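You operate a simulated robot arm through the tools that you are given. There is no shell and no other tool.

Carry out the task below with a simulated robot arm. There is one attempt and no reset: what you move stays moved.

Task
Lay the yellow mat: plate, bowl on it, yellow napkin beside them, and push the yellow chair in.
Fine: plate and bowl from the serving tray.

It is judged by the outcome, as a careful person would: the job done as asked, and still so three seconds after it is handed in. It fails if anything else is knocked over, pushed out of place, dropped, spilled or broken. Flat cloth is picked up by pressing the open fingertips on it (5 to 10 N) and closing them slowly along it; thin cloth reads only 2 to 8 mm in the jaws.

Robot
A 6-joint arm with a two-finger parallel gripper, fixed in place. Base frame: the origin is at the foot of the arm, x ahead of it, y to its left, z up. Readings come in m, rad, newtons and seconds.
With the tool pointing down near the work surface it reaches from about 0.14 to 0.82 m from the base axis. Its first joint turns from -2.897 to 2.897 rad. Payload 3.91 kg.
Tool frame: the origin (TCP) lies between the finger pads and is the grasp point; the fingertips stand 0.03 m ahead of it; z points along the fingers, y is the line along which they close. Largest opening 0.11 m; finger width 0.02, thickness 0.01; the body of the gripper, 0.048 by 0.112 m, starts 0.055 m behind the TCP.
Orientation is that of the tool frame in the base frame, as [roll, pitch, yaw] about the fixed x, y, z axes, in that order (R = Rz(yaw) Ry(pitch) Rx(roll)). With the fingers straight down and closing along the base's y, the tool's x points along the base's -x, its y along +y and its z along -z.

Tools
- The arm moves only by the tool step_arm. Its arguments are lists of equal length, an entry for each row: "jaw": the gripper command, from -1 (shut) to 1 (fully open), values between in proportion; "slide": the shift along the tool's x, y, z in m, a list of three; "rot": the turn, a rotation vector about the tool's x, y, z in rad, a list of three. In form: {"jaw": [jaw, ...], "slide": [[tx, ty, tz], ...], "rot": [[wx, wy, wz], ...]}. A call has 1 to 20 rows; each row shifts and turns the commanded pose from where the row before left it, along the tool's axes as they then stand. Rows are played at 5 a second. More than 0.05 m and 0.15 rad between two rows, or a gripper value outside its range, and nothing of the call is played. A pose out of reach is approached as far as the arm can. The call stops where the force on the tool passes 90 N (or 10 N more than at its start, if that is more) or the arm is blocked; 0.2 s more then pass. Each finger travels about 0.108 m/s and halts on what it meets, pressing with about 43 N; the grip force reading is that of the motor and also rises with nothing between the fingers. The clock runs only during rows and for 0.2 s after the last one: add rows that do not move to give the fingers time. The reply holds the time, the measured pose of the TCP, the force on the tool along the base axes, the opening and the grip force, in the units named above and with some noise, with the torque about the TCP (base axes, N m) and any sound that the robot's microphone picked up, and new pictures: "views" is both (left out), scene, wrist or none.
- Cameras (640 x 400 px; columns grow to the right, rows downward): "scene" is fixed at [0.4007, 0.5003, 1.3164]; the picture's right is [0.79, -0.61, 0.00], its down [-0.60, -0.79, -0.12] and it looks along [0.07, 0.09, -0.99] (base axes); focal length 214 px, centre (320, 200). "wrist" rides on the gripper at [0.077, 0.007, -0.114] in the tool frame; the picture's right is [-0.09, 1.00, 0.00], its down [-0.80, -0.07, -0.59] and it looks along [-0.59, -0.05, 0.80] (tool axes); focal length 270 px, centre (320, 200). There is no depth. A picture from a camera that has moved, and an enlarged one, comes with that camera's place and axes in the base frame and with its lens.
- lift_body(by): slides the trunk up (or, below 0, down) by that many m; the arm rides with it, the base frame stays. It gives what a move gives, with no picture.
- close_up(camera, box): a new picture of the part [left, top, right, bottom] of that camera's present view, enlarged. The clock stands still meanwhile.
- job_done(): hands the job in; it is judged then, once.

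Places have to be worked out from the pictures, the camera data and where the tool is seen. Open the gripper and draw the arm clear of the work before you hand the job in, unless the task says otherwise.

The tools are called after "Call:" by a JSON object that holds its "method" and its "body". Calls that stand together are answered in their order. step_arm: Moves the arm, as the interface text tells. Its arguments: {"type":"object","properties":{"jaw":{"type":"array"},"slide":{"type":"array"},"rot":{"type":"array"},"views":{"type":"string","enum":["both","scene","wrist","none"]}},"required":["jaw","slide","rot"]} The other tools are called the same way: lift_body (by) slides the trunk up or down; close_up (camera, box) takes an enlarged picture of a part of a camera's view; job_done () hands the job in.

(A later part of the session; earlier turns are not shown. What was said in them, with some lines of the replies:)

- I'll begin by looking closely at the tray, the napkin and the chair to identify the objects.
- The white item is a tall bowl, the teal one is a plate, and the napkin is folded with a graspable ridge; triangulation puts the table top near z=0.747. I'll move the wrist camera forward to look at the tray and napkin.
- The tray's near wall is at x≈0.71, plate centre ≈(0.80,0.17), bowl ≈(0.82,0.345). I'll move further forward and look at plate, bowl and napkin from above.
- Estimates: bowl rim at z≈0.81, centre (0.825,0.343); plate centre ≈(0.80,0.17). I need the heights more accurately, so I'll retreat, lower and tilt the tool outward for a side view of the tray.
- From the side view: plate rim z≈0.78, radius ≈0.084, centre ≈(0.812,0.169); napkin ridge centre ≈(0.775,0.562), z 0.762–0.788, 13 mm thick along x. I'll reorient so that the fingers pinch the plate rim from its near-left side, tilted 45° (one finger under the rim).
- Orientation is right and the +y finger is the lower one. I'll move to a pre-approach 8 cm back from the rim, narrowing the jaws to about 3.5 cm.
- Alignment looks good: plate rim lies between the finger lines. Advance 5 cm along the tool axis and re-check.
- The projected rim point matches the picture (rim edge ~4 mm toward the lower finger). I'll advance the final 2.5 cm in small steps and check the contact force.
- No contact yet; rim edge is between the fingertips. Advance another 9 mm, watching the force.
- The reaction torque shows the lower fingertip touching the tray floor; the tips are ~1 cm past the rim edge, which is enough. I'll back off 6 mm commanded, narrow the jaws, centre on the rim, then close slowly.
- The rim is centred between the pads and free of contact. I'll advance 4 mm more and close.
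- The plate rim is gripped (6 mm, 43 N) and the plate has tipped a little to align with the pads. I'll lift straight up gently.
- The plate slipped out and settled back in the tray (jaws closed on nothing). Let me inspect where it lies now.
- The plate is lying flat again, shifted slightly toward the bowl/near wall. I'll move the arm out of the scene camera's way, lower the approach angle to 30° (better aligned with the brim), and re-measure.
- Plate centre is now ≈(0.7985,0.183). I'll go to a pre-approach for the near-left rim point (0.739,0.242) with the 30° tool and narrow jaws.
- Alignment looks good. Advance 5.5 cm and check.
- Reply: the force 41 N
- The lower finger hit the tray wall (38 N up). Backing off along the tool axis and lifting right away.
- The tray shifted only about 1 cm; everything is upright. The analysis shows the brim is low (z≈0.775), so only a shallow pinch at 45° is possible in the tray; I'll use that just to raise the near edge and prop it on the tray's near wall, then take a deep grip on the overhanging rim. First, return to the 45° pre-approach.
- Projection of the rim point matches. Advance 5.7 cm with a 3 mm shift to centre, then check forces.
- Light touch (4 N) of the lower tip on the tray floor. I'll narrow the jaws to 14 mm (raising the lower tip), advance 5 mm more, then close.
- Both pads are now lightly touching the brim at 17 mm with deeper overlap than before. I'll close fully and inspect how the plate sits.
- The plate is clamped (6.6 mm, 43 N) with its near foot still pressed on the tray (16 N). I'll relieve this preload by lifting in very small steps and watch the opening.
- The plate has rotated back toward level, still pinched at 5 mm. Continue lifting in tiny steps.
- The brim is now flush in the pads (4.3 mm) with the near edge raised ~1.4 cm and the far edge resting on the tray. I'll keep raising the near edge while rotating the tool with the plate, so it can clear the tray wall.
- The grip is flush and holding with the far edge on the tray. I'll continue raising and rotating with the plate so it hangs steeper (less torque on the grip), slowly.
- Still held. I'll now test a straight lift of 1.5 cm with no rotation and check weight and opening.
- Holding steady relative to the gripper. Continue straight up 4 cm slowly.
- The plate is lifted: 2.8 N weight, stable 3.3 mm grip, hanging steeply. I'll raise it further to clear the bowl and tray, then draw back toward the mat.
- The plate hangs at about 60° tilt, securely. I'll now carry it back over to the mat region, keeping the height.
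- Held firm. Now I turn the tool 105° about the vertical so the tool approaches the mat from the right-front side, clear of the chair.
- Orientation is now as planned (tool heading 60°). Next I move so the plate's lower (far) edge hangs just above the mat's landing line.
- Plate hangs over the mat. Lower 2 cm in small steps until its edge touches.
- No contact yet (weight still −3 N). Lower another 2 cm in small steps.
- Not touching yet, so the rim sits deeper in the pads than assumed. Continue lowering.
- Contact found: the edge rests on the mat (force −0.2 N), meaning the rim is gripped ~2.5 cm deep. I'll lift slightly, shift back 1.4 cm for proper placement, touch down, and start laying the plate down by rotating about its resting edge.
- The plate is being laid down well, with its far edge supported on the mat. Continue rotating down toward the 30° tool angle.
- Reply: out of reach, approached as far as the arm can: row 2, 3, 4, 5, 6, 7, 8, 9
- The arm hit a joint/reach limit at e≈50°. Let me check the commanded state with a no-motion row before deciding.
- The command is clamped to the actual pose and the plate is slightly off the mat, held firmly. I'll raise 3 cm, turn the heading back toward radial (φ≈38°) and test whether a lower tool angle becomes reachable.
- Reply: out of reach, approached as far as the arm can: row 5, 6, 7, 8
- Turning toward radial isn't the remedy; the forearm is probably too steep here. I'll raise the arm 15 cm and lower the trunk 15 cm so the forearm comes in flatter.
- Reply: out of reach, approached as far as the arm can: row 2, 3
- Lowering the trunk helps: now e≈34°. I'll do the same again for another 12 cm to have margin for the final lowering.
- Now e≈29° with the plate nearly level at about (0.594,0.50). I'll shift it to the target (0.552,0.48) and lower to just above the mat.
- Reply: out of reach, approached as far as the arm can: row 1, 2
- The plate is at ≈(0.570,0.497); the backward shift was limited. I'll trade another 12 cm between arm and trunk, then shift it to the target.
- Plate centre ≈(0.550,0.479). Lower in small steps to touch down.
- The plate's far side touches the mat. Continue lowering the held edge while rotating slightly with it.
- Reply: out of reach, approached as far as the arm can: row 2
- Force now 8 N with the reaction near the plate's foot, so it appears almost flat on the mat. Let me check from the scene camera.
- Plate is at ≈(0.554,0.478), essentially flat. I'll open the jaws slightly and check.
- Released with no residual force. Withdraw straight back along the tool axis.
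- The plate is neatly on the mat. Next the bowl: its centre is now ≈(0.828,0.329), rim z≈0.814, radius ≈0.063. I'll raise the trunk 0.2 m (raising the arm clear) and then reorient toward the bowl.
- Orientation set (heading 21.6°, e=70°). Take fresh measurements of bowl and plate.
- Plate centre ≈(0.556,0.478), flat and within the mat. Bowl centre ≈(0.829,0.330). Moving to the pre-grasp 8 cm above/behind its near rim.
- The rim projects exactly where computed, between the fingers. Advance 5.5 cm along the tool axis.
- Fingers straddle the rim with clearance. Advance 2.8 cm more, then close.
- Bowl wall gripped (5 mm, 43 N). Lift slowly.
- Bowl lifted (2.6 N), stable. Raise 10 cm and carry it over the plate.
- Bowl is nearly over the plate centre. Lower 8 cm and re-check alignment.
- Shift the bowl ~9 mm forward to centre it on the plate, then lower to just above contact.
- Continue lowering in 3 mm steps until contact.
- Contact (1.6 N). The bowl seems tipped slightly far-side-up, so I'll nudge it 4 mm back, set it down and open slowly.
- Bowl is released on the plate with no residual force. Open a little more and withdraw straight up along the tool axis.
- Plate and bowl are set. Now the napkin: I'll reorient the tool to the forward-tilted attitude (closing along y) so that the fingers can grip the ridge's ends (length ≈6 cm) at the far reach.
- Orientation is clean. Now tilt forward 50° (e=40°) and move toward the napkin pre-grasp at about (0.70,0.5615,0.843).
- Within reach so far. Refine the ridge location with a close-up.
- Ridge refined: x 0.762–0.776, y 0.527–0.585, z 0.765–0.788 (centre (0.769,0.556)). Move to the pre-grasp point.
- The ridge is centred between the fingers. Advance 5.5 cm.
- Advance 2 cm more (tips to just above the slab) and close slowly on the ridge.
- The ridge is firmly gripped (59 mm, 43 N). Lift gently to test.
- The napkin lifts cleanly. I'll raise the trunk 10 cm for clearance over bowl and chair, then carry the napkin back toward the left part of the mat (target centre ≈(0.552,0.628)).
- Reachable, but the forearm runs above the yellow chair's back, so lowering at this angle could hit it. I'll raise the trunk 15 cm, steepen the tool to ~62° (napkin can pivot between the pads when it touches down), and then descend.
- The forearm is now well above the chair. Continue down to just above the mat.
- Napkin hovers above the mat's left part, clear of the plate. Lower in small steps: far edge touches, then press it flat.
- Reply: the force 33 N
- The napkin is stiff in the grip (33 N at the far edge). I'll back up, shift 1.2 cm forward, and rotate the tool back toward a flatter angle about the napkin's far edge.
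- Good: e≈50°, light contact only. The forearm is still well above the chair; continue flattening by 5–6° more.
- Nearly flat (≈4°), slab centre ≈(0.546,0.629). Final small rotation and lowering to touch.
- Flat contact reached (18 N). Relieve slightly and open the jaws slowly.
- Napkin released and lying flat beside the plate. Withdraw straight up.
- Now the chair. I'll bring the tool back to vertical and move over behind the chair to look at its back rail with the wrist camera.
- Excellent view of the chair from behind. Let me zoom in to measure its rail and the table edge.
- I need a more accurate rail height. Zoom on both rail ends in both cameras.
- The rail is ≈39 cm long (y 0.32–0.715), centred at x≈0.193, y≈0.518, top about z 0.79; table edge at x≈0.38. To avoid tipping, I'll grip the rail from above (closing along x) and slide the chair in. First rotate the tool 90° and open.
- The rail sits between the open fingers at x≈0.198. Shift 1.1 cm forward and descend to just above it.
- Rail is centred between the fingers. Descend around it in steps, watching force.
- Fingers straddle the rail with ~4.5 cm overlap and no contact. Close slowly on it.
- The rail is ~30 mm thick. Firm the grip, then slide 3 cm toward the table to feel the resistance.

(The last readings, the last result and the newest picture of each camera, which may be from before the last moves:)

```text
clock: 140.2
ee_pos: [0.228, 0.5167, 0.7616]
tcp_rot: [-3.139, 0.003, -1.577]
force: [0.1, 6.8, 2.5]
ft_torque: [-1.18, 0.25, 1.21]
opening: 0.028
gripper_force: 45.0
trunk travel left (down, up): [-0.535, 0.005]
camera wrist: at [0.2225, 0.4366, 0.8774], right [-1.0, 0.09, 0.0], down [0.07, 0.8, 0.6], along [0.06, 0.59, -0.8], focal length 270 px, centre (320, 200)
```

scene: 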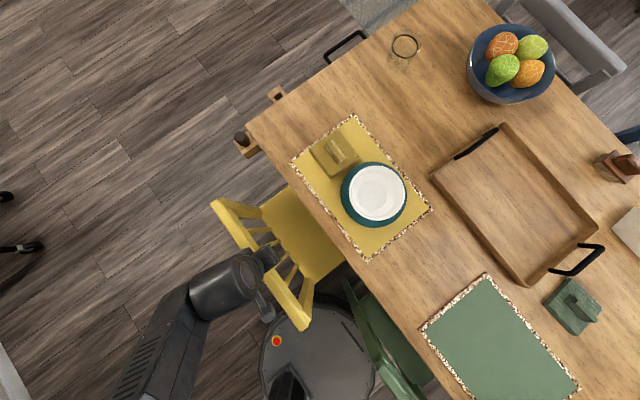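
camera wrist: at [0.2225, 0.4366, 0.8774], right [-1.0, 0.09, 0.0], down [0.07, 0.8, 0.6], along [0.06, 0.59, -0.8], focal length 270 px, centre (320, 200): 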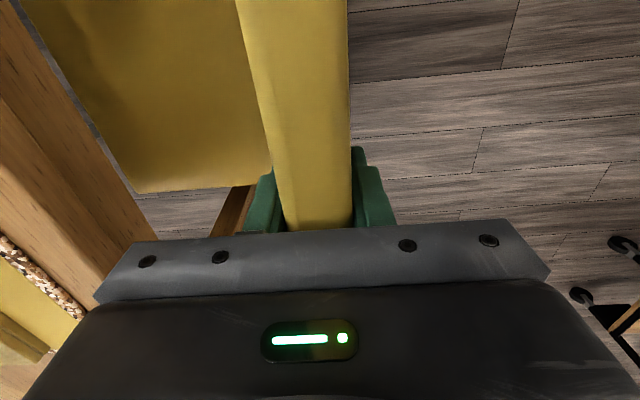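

The chair slides smoothly and straight. Continue 5 cm.

Call:
{"method": "step_arm", "body": {"jaw": [-0.8, -0.8, -0.8, -0.8, -0.8, -0.8, -0.8], "slide": [[0, -0.006, 0], [0, -0.01, 0], [0, -0.01, 0], [0, -0.01, 0], [0, -0.008, 0], [0, -0.006, 0], [0, 0, 0]], "rot": [[0, 0, 0], [0, 0, 0], [0, 0, 0], [0, 0, 0], [0, 0, 0], [0, 0, 0], [0, 0, 0]]}}

Call:
{"method": "close_up", "body": {"camera": "scene", "box": [190, 150, 390, 350]}}

```text
clock: 141.8
ee_pos: [0.2802, 0.5147, 0.7612]
tcp_rot: [3.141, 0.0, -1.578]
force: [-1.2, 8.1, -9.2]
ft_torque: [1.33, 0.13, 0.91]
opening: 0.0279
gripper_force: 45.1
trunk travel left (down, up): [-0.535, 0.005]
camera wrist: at [0.2736, 0.4366, 0.8774], right [-1.0, 0.09, 0.0], down [0.08, 0.8, 0.6], along [0.06, 0.59, -0.8], focal length 270 px, centre (320, 200)
```

scene: 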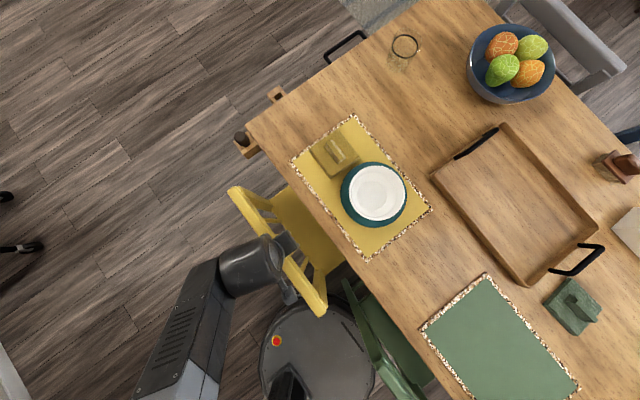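
wrist: 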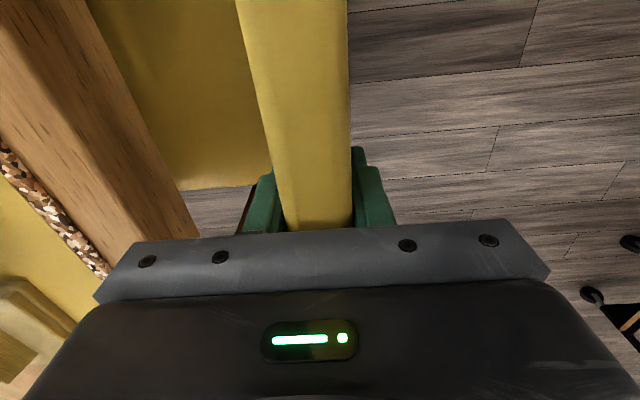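

```text
2.00 times, centred on (290, 250) of scene
camera zoom: at [0.4007, 0.5003, 1.3164], right [0.79, -0.61, 0.0], down [-0.6, -0.79, -0.12], along [0.07, 0.09, -0.99], focal length 429 px, centre (380, 100)
```

zoom: 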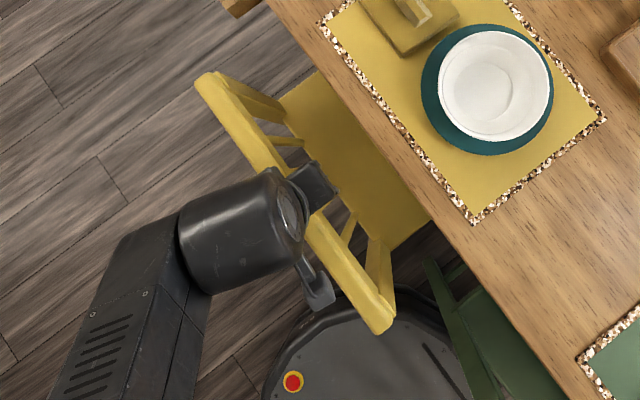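

The chair is 8 cm in; about 9–10 cm remain between rail and table edge (x≈0.39). Slide another 5.5 cm.

Call:
{"method": "step_arm", "body": {"jaw": [-0.8, -0.8, -0.8, -0.8, -0.8, -0.8, -0.8], "slide": [[0, -0.008, 0], [0, -0.01, 0], [0, -0.01, 0], [0, -0.01, 0], [0, -0.01, 0], [0, -0.007, 0], [0, 0, 0]], "rot": [[0, 0, 0], [0, 0, 0], [0, 0, 0], [0, 0, 0], [0, 0, 0], [0, 0, 0], [0, 0, 0]]}}

Call:
{"method": "close_up", "body": {"camera": "scene", "box": [190, 150, 390, 350]}}

```text
clock: 143.4
ee_pos: [0.3256, 0.5156, 0.7619]
tcp_rot: [-3.14, -0.002, -1.575]
force: [-74.9, 8.0, -1.5]
ft_torque: [-1.29, -0.61, 0.3]
opening: 0.0488
gripper_force: 37.8
trunk travel left (down, up): [-0.535, 0.005]
camera wrist: at [0.3192, 0.4368, 0.8778], right [-1.0, 0.09, 0.0], down [0.07, 0.8, 0.59], along [0.06, 0.59, -0.81], focal length 270 px, centre (320, 200)
```

scene: 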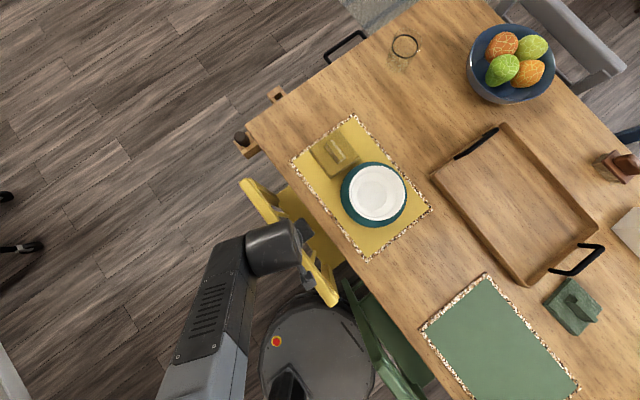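
wrist: 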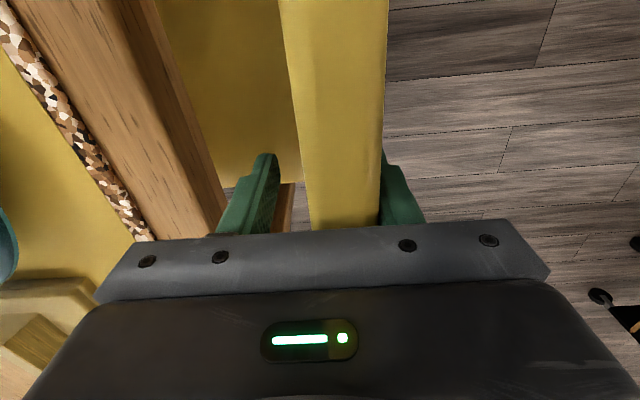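

```text
2.00 times, centred on (290, 250) of scene
camera zoom: at [0.4007, 0.5003, 1.3164], right [0.79, -0.61, 0.0], down [-0.6, -0.79, -0.12], along [0.07, 0.09, -0.99], focal length 429 px, centre (380, 100)
```

zoom: 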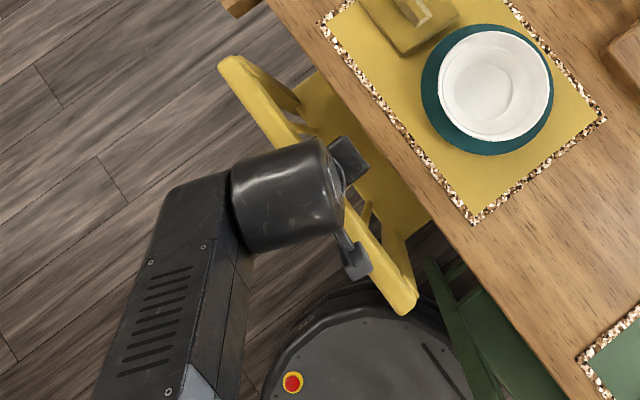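

The chair has met a stop (75 N) after ≈12 cm of travel, so it's fully in; nothing on the table moved. Back off to unload, then open.

Call:
{"method": "step_arm", "body": {"jaw": [-0.5, -0.2, -0.1, 0.0, 0.1, 0.1], "slide": [[0, 0.005, 0], [0, 0.005, 0], [0, 0.003, 0], [0, 0, 0], [0, 0, 0], [0, 0, 0]], "rot": [[0, 0, 0], [0, 0, 0], [0, 0, 0], [0, 0, 0], [0, 0, 0], [0, 0, 0]]}}

Call:
{"method": "close_up", "body": {"camera": "wrist", "box": [150, 0, 520, 235]}}

```text
clock: 144.8
ee_pos: [0.3222, 0.5131, 0.7616]
tcp_rot: [-3.139, 0.003, -1.576]
force: [0.1, 0.5, -0.1]
ft_torque: [-0.01, 0.02, 0.0]
opening: 0.0603
gripper_force: 0.1
trunk travel left (down, up): [-0.535, 0.005]
camera wrist: at [0.315, 0.4348, 0.8769], right [-1.0, 0.09, 0.0], down [0.07, 0.8, 0.6], along [0.06, 0.59, -0.8], focal length 270 px, centre (320, 200)
```

scene: 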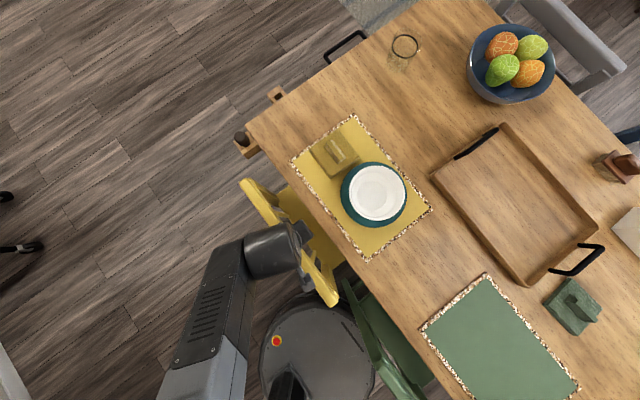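
wrist: 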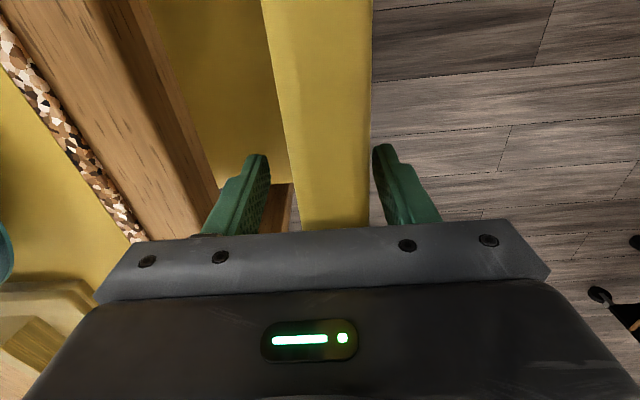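

```text
1.70 times, centred on (335, 118) of wrist
camera zoom: at [0.315, 0.4348, 0.8769], right [-1.0, 0.09, 0.0], down [0.07, 0.8, 0.6], along [0.06, 0.59, -0.8], focal length 460 px, centre (294, 340)
```

zoom: 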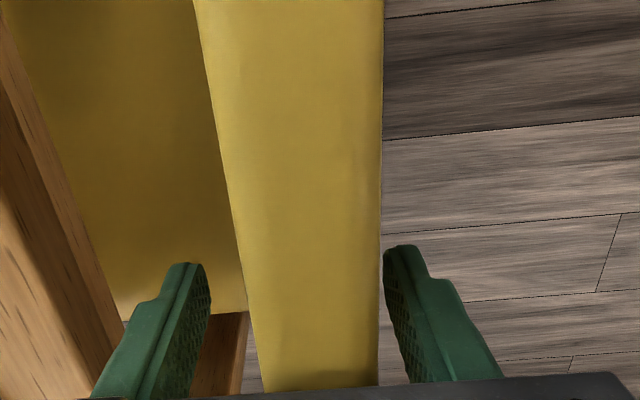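

The rail (x≈0.316) is free of the fingers on both sides. Lift straight up and clear.

Call:
{"method": "step_arm", "body": {"jaw": [0.1, 0.1, 0.1, 0.1, 0.1, 0.1, 0.1, 0.1], "slide": [[0, 0, -0.02], [0, 0, -0.04], [0, 0, -0.045], [0, 0, -0.045], [0, 0, -0.045], [0, 0, -0.045], [0, 0, -0.045], [0, 0, 0]], "rot": [[0, 0, 0], [0, 0, 0], [0, 0, 0], [0, 0, 0], [0, 0, 0], [0, 0, 0], [0, 0, 0], [0, 0, 0]]}}

```text
clock: 146.6
ee_pos: [0.321, 0.5122, 1.0448]
tcp_rot: [-3.141, 0.0, -1.576]
force: [0.2, -0.4, -0.2]
ft_torque: [0.0, 0.02, 0.01]
opening: 0.0606
gripper_force: 0.0
trunk travel left (down, up): [-0.535, 0.005]
camera wrist: at [0.3153, 0.4353, 1.1604], right [-1.0, 0.09, 0.0], down [0.07, 0.8, 0.6], along [0.06, 0.59, -0.8], focal length 270 px, centre (320, 200)
```

scene: 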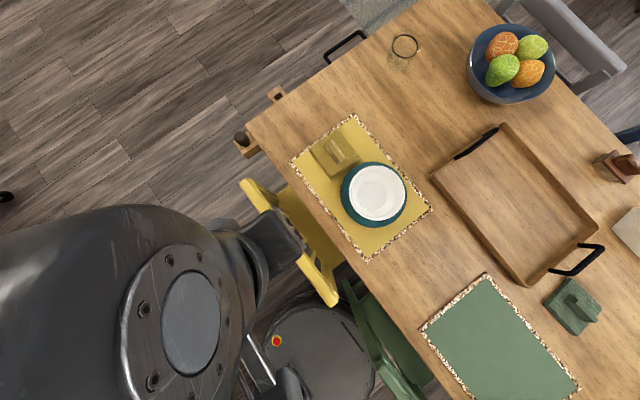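
wrist: 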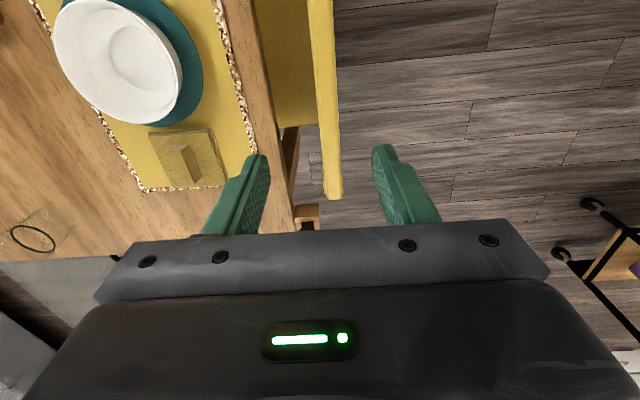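

Now draw the arm back to the start area and restore the tool orientation, to inspect everything.

Call:
{"method": "step_arm", "body": {"jaw": [0.1, 0.1, 0.1, 0.1, 0.1, 0.1, 0.1, 0.1, 0.1, 0.1, 0.1, 0.1, 0.1, 0.1, 0.1, 0.1, 0.1, 0.1], "slide": [[0.044, 0.02, -0.006], [0.044, 0.02, -0.006], [0.044, 0.02, -0.006], [0.044, 0.02, -0.006], [0.044, 0.02, -0.006], [0, 0, 0], [0, 0, 0], [0, 0, 0], [0, 0, 0], [0, 0, 0], [0, 0, 0], [0, 0, 0], [0, 0, 0], [0, 0, 0], [0, 0, 0], [0, 0, 0], [0, 0, 0], [0, 0, 0]], "rot": [[0, 0, 0], [0, 0, 0], [0, 0, 0], [0, 0, 0], [0, 0, 0], [0, 0, 0.1428], [0, 0, 0.1428], [0, 0, 0.1428], [0, 0, 0.1428], [0, 0, 0.1428], [0, 0, 0.1428], [0, 0, 0.1428], [0, 0, 0.1428], [0, 0, 0.1428], [0, 0, 0.1428], [0, 0, 0.1428], [0, 0, 0], [0, 0, 0]]}}

Call:
{"method": "close_up", "body": {"camera": "scene", "box": [210, 80, 450, 340]}}

Call:
{"method": "close_up", "body": {"camera": "scene", "box": [420, 20, 640, 340]}}

```text
clock: 150.4
ee_pos: [0.2193, 0.2939, 1.0765]
tcp_rot: [3.138, 0.001, 3.135]
force: [-0.4, 0.2, -0.5]
ft_torque: [0.0, 0.0, -0.01]
opening: 0.0604
gripper_force: 0.1
trunk travel left (down, up): [-0.535, 0.005]
camera wrist: at [0.1435, 0.2997, 1.1919], right [0.09, 1.0, 0.0], down [0.8, -0.08, 0.59], along [0.59, -0.05, -0.8], focal length 270 px, centre (320, 200)
```

scene: 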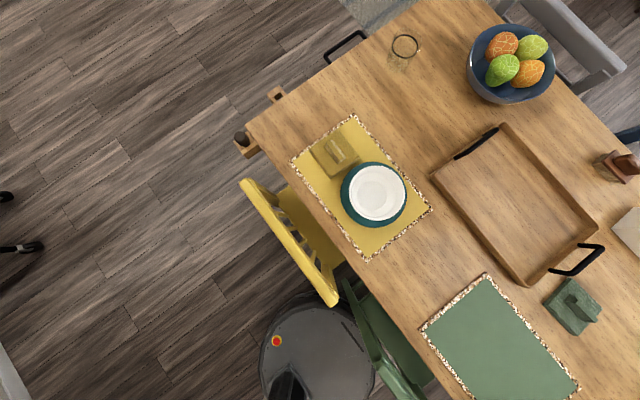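
wrist: 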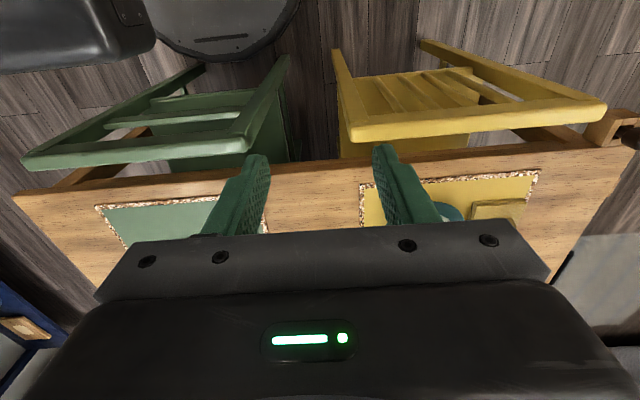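

```text
1.54 times, centred on (330, 210) of scene
camera zoom: at [0.4007, 0.5003, 1.3164], right [0.79, -0.61, 0.0], down [-0.6, -0.79, -0.12], along [0.07, 0.09, -0.99], focal length 330 px, centre (305, 185)
```

zoom: 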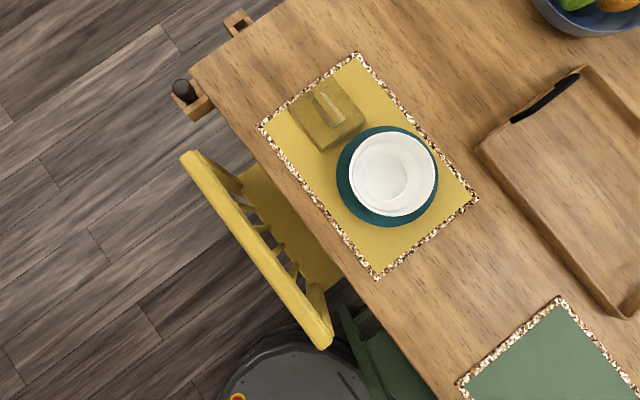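

```text
1.25 times, centred on (530, 180) of scene
camera zoom: at [0.4007, 0.5003, 1.3164], right [0.79, -0.61, 0.0], down [-0.6, -0.79, -0.12], along [0.07, 0.09, -0.99], focal length 268 px, centre (58, 225)
```

zoom: 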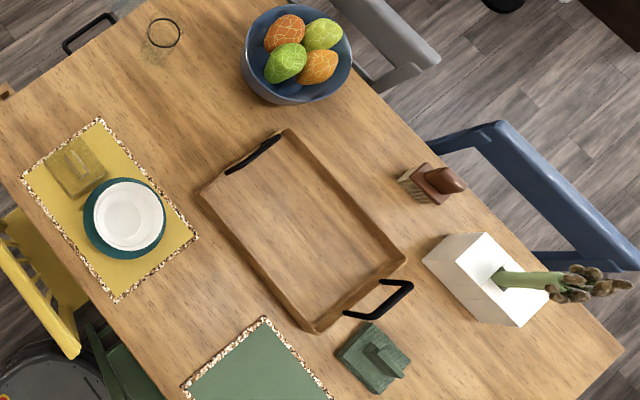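

The table setting and chair look right. Let me compare the yellow chair's depth with the neighbouring green chair for reference.

Call:
{"method": "close_up", "body": {"camera": "wrist", "box": [0, 30, 320, 230]}}

Call:
{"method": "close_up", "body": {"camera": "wrist", "box": [310, 30, 630, 230]}}

```text
2.00 times, centred on (160, 130) of wrist
camera zoom: at [0.1435, 0.2997, 1.1919], right [0.09, 1.0, 0.0], down [0.8, -0.08, 0.59], along [0.59, -0.05, -0.8], focal length 541 px, centre (640, 340)
```

zoom: 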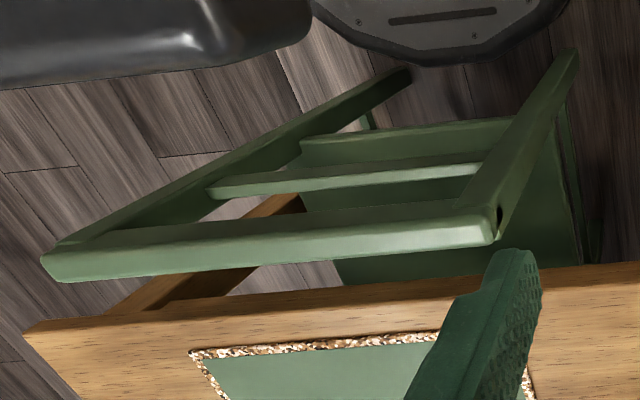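

```text
2.00 times, centred on (470, 130) of wrist
camera zoom: at [0.1435, 0.2997, 1.1919], right [0.09, 1.0, 0.0], down [0.8, -0.08, 0.59], along [0.59, -0.05, -0.8], focal length 541 px, centre (20, 340)
```

zoom: 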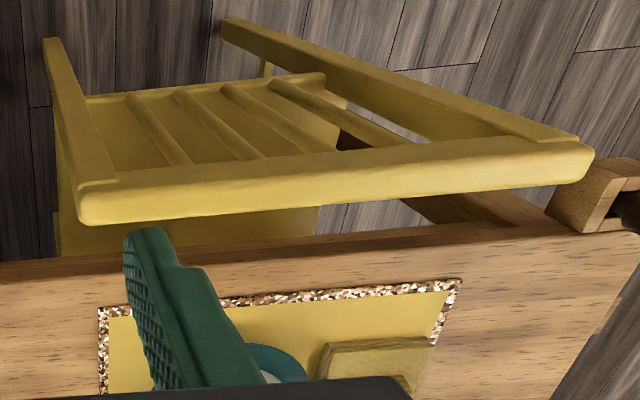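

The yellow rail front (x≈0.335) is level with the already tucked-in green chair (x≈0.340), so it is fully in. Check how far the tray has moved from its original place.

Call:
{"method": "close_up", "body": {"camera": "scene", "box": [420, 110, 610, 290]}}

```text
2.22 times, centred on (515, 200) of scene
camera zoom: at [0.4007, 0.5003, 1.3164], right [0.79, -0.61, 0.0], down [-0.6, -0.79, -0.12], along [0.07, 0.09, -0.99], focal length 477 px, centre (-113, 200)
```

zoom: 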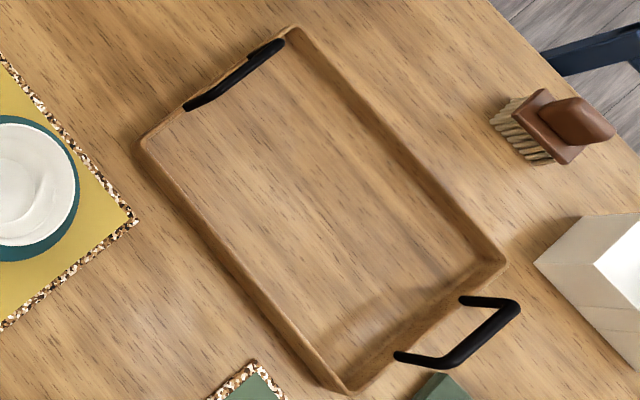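

The tray is only about 1.3 cm from where it was and everything else is undisturbed. Plate, bowl, napkin and chair are in place; I open the gripper fully with the arm clear and then hand in.

Call:
{"method": "step_arm", "body": {"jaw": [1, 1, 1, 1, 1], "slide": [[0, 0, 0], [0, 0, 0], [0, 0, 0], [0, 0, 0], [0, 0, 0]], "rot": [[0, 0, 0], [0, 0, 0], [0, 0, 0], [0, 0, 0], [0, 0, 0]], "views": "scene"}}

```text
clock: 151.6
ee_pos: [0.2192, 0.2946, 1.0773]
tcp_rot: [3.138, 0.001, 3.138]
force: [-0.1, 0.1, 0.4]
ft_torque: [0.02, 0.05, 0.01]
opening: 0.1099
gripper_force: 0.1
trunk travel left (down, up): [-0.535, 0.005]
```

scene: 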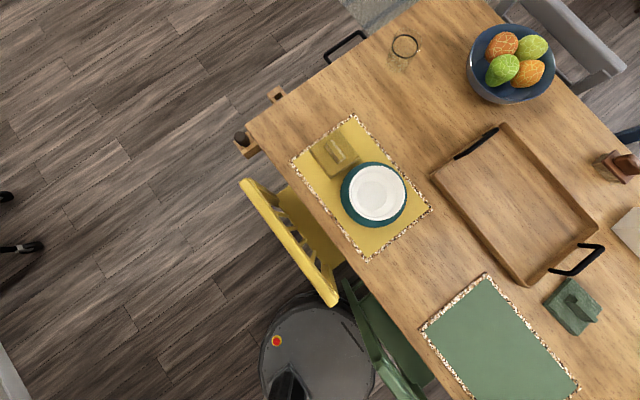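

The final picture shows the plate with the bowl on it and the napkin beside them on the yellow mat. The yellow chair is pushed in and the arm is clear, so I'm handing in.

Call:
{"method": "job_done", "body": {}}

```text
The job is handed in.
```

I laid the yellow mat and handed the job in. The result of the judging hasn't come back to me.

- **Plate and bowl:** the plate sits flat on the mat, a few centimetres right of its centre (as seen from the chair) to leave room for the napkin. The bowl stands centred on the plate.
- **Napkin:** the yellow napkin lies flat on the mat to the left of the plate.
- **Chair:** the yellow chair slid in about 12 cm until it met a stop. Its back is now about level with that of the green chair beside it.

Two things did not go cleanly:

- **Plate slip:** the plate slipped from the gripper on my first try and dropped back into the tray from a low height. I saw no damage and picked it up on the next try.
- **Tray shift:** the serving tray ended about 1.3 cm from where it started, mostly because the gripper touched it on one approach. I left it there rather than risk pushing it further.

Nothing else on the table looked disturbed in the last pictures.
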